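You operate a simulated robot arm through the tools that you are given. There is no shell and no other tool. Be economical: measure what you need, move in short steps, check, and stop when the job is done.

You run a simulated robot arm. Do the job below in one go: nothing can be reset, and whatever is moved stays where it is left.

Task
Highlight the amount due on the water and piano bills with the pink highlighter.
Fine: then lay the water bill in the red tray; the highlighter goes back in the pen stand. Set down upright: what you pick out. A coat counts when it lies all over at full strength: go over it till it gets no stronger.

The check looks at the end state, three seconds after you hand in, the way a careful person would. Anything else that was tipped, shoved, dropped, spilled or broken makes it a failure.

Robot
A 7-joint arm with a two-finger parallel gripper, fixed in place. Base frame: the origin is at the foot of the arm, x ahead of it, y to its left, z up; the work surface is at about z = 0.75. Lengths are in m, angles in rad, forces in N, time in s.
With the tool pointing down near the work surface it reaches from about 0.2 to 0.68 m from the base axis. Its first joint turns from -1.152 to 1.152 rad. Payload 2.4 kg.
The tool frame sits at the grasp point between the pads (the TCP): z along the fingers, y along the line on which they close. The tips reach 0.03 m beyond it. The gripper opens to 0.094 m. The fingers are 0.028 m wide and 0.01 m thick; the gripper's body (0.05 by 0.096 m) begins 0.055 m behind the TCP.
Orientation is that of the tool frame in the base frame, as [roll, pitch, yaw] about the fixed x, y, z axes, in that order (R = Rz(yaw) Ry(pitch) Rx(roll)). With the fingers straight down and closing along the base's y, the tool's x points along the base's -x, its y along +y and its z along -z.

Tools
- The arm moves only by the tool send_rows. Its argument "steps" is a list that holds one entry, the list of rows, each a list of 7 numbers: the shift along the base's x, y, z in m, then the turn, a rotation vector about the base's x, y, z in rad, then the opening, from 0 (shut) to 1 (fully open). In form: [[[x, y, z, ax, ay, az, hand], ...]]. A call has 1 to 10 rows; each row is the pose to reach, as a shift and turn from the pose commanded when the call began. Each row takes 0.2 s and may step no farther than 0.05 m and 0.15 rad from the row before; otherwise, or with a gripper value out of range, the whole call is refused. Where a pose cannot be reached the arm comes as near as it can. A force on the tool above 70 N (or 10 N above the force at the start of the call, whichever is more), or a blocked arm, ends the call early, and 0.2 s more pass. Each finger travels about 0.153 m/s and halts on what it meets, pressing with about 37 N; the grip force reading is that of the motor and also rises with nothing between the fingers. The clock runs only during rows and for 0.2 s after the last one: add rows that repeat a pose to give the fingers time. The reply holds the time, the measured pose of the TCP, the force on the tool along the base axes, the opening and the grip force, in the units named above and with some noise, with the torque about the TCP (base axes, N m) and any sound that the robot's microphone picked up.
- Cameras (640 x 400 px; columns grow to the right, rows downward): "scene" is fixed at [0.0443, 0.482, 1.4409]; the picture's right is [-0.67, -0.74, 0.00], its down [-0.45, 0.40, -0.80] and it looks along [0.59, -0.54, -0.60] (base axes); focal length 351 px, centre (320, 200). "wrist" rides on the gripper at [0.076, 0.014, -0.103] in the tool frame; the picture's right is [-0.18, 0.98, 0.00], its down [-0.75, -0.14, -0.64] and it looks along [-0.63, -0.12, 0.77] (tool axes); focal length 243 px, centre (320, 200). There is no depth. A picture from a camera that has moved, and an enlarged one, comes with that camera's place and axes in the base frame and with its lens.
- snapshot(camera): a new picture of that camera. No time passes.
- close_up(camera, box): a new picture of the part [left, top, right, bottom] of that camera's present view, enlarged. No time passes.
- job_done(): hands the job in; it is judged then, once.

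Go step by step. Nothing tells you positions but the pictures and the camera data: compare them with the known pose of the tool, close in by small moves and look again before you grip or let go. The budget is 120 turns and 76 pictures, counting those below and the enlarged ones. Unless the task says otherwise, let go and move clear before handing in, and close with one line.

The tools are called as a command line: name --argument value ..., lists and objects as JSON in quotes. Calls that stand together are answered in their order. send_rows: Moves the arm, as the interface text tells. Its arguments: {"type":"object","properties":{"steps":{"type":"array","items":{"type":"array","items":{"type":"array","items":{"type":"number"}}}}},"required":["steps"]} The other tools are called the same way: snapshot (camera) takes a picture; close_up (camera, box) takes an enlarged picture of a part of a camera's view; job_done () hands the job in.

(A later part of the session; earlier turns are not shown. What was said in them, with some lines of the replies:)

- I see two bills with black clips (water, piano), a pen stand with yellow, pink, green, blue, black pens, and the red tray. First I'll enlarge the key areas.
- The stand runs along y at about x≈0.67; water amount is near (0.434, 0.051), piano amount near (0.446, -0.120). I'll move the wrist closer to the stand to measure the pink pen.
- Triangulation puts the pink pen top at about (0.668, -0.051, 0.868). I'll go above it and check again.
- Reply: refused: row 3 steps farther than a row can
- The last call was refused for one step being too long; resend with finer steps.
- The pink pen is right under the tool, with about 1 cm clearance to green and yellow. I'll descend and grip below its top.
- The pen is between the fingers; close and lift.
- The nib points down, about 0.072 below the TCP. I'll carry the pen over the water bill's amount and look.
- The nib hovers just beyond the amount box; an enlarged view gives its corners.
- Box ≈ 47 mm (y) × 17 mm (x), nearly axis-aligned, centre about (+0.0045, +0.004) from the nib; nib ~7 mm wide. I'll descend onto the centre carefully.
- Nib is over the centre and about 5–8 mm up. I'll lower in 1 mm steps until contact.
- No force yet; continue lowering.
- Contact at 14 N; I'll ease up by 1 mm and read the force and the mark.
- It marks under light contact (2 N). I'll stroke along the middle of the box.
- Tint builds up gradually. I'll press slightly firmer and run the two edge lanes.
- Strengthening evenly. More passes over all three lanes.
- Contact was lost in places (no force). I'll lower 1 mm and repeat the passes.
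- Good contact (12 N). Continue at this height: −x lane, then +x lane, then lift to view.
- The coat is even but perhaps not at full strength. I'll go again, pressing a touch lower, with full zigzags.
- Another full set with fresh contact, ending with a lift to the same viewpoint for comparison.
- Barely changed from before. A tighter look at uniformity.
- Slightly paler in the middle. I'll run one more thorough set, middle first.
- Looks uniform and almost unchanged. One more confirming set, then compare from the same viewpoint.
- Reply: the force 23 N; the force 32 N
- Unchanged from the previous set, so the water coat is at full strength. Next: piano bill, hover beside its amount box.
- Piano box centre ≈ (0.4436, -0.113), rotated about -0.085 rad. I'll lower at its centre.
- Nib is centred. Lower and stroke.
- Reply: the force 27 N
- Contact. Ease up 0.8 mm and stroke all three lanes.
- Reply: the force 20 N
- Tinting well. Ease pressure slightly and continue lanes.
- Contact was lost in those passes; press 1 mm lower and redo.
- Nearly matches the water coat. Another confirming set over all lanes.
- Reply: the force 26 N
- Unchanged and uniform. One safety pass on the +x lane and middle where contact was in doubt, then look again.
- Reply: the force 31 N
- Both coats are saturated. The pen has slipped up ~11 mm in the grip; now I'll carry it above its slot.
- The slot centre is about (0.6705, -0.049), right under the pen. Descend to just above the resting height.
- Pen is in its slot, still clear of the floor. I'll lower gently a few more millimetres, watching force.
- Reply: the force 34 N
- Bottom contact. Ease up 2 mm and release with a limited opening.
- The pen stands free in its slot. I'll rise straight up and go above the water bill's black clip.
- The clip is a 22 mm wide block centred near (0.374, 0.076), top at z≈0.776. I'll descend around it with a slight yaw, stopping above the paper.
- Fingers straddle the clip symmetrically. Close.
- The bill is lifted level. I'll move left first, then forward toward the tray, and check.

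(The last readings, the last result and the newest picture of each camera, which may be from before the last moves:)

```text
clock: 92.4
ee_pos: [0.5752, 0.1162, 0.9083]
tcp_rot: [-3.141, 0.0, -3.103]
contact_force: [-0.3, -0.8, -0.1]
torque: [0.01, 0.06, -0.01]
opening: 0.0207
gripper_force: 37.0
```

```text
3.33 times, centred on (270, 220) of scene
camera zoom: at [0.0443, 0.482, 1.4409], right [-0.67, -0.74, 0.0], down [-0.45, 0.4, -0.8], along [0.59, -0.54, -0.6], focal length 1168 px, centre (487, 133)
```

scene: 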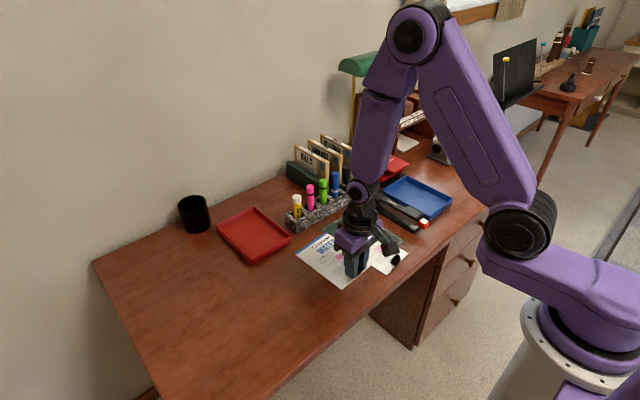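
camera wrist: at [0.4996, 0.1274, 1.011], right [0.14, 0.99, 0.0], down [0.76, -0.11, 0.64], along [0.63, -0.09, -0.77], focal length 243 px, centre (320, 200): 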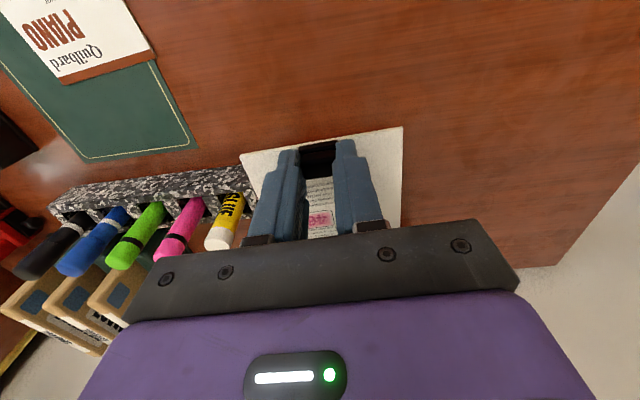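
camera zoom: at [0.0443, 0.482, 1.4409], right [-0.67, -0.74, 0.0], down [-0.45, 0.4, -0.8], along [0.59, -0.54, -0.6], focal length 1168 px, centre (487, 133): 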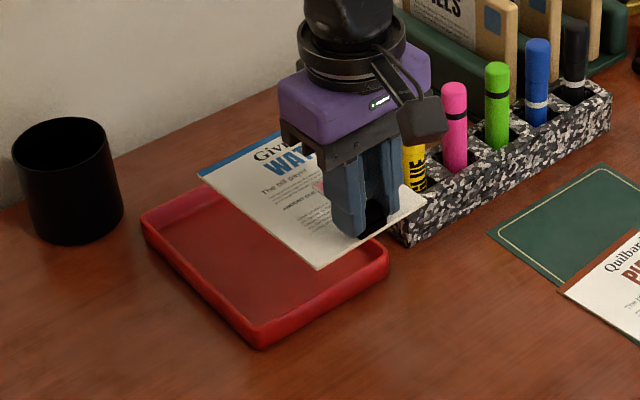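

The tray's inside spans about x 0.636–0.806, y 0.059–0.181; the bill needs TCP (0.657, 0.118). I'll move over and lower partway.

send_rows --steps '[[[0.04, 0.001, 0, 0, 0, -0.01, 0], [0.082, 0.002, 0, 0, 0, -0.02, 0], [0.082, 0.002, -0.03, 0, 0, -0.02, 0], [0.082, 0.002, -0.065, 0, 0, -0.02, 0], [0.082, 0.002, -0.085, 0, 0, -0.02, 0]]]'

close_up --camera "scene" --box '[190, 160, 350, 280]'

snapshot --camera "wrist"

```text
clock: 93.6
ee_pos: [0.6565, 0.1212, 0.824]
tcp_rot: [-3.141, -0.001, -3.12]
contact_force: [0.6, -0.8, -0.1]
torque: [0.02, 0.0, 0.02]
opening: 0.0208
gripper_force: 37.0
```

```text
3.33 times, centred on (270, 220) of scene
camera zoom: at [0.0443, 0.4821, 1.4409], right [-0.67, -0.74, 0.0], down [-0.45, 0.4, -0.8], along [0.59, -0.54, -0.6], focal length 1168 px, centre (487, 133)
```

zoom: 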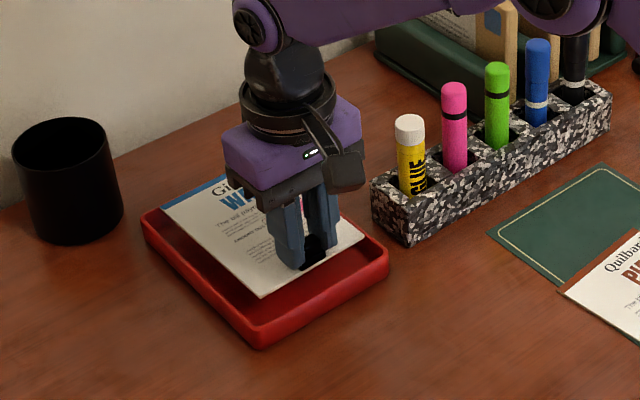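

```text
7 pictures are left
camera wrist: at [0.5801, 0.1338, 0.9261], right [0.16, 0.99, 0.0], down [0.76, -0.13, 0.64], along [0.63, -0.11, -0.77], focal length 243 px, centre (320, 200)
```

wrist: 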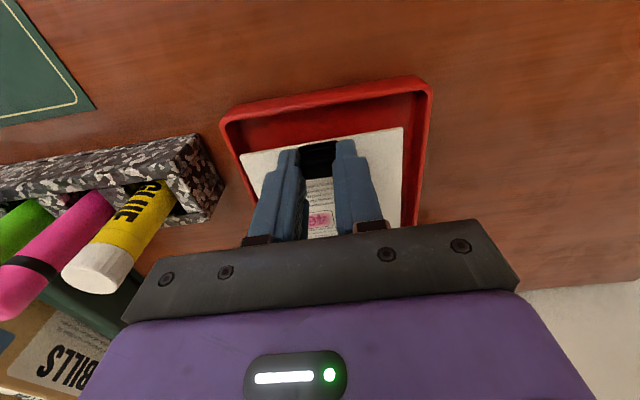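

The bill sits within the tray outline with margins; I'll shift 4 mm toward me and lower to contact.

send_rows --steps '[[[-0.004, 0.0015, -0.01, 0, 0, 0, 0], [-0.004, 0.0015, -0.02, 0, 0, 0, 0], [-0.004, 0.0015, -0.025, 0, 0, 0, 0], [-0.004, 0.0015, -0.028, 0, 0, 0, 0], [-0.004, 0.0015, -0.028, 0, 0, 0, 0]]]'

```text
clock: 94.8
ee_pos: [0.6531, 0.1219, 0.7967]
tcp_rot: [3.141, -0.002, -3.12]
contact_force: [-0.2, 0.1, -0.1]
torque: [0.0, 0.06, -0.02]
opening: 0.0207
gripper_force: 36.6
```

send_rows --steps '[[[0, 0, -0.0015, 0, 0, 0, 0], [0, 0, -0.003, 0, 0, 0, 0], [0, 0, -0.003, 0, 0, 0, 0]]]'

close_up --camera "scene" --box '[190, 180, 310, 280]'

```text
clock: 95.6
ee_pos: [0.6542, 0.1222, 0.7949]
tcp_rot: [-3.141, 0.002, -3.121]
contact_force: [-1.5, -1.3, 13.4]
torque: [0.01, 0.08, 0.02]
opening: 0.0207
gripper_force: 37.1
```

```text
4.00 times, centred on (250, 230) of scene
camera zoom: at [0.044, 0.482, 1.4409], right [-0.67, -0.74, 0.0], down [-0.45, 0.4, -0.8], along [0.59, -0.54, -0.6], focal length 1402 px, centre (600, 80)
```

zoom: 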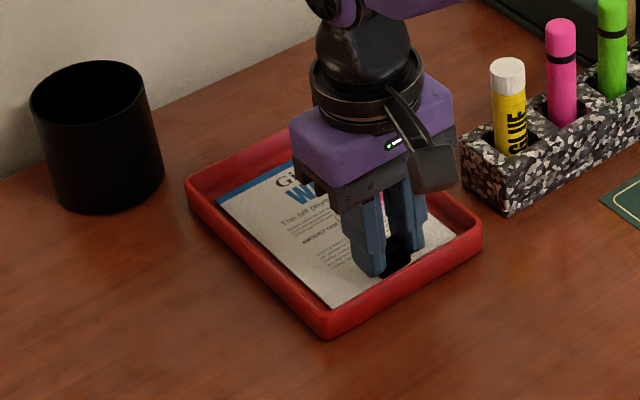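

The bill lies flat inside the tray and rests on its floor. Ease up slightly, open modestly, and rise.

send_rows --steps '[[[0, 0, 0.001, 0, 0, 0, 0], [0, 0, 0.001, 0, 0, 0, 0.3], [0, 0, 0.001, 0, 0, 0, 0.42], [0, 0, 0.001, 0, 0, 0, 0.42], [0, 0, 0.03, 0, 0, 0, 0.42], [0, 0, 0.07, 0, 0, 0, 0.42], [0, 0, 0.11, 0, 0, 0, 0.42], [-0.03, 0, 0.14, 0, 0, 0, 0.42], [-0.07, 0, 0.16, 0, 0, 0, 0.42], [-0.11, 0, 0.17, 0, 0, 0, 0.42]]]'

send_rows --steps '[[[-0.04, -0.03, 0.02, 0, 0, 0, 0.42], [-0.08, -0.06, 0.03, 0, 0, 0, 0.42], [-0.12, -0.09, 0.04, 0, 0, 0, 0.42], [-0.16, -0.12, 0.04, 0, 0, 0, 0.42]]]'

snapshot --camera "scene"

close_up --camera "scene" --box '[200, 160, 380, 280]'

```text
clock: 97.8
ee_pos: [0.5451, 0.1217, 0.967]
tcp_rot: [-3.141, 0.001, -3.121]
contact_force: [0.4, 0.0, -0.1]
torque: [0.0, -0.03, 0.05]
opening: 0.0395
gripper_force: 0.0
```

```text
refused: row 1 steps farther than a row can; nothing moved
```

```text
5 pictures are left
```

scene: 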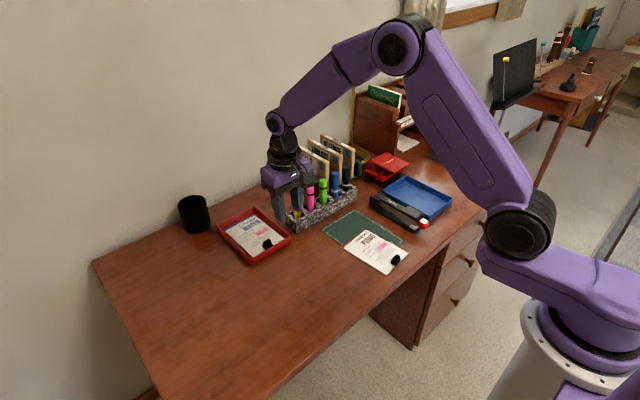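

```text
3.33 times, centred on (290, 220) of scene
camera zoom: at [0.0443, 0.482, 1.4409], right [-0.67, -0.74, 0.0], down [-0.45, 0.4, -0.8], along [0.59, -0.54, -0.6], focal length 1168 px, centre (420, 133)
```

zoom: 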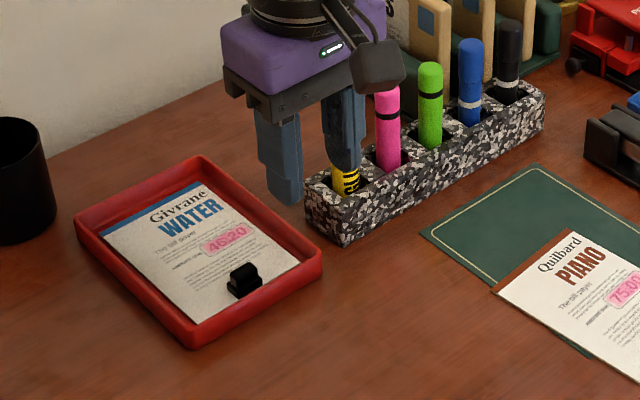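

The water bill lies flat in the red tray and the pink pen is upright in its slot. A last check of both coats.

close_up --camera "scene" --box '[375, 232, 405, 254]'

close_up --camera "scene" --box '[245, 221, 275, 243]'

```text
16.00 times, centred on (390, 243) of scene
camera zoom: at [0.0443, 0.482, 1.4409], right [-0.67, -0.74, 0.0], down [-0.45, 0.4, -0.8], along [0.59, -0.54, -0.6], focal length 5609 px, centre (-800, -488)
```

zoom: 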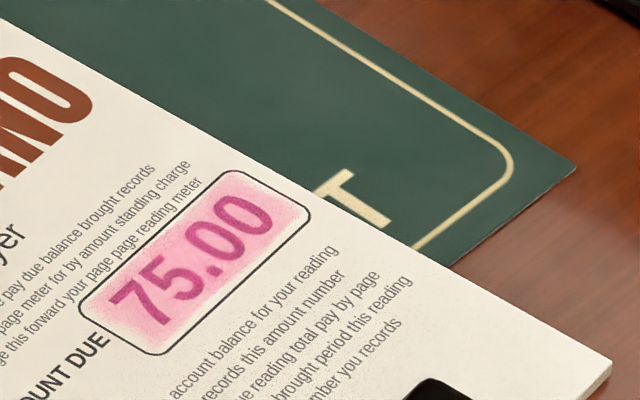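

```text
16.00 times, centred on (260, 232) of scene
camera zoom: at [0.0443, 0.482, 1.4409], right [-0.67, -0.74, 0.0], down [-0.45, 0.4, -0.8], along [0.59, -0.54, -0.6], focal length 5609 px, centre (1280, -312)
```

zoom: 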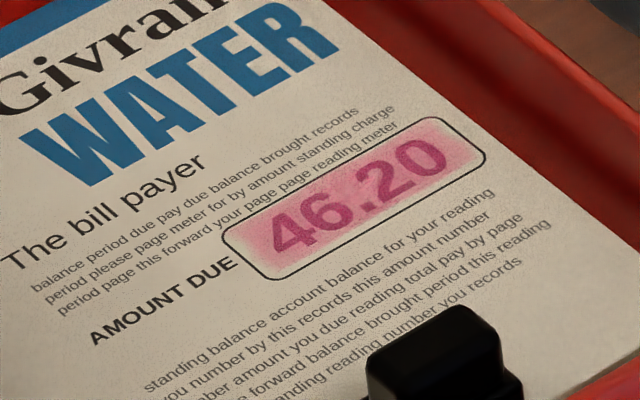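

Both coats are even and full, everything is in its place, and the gripper is clear and empty. Handing in.

job_done

```text
The job is handed in.
```

The amounts due on the water and piano bills are highlighted in pink until the coat got no stronger; the water bill lies flat in the red tray and the highlighter stands upright in its pen stand slot.
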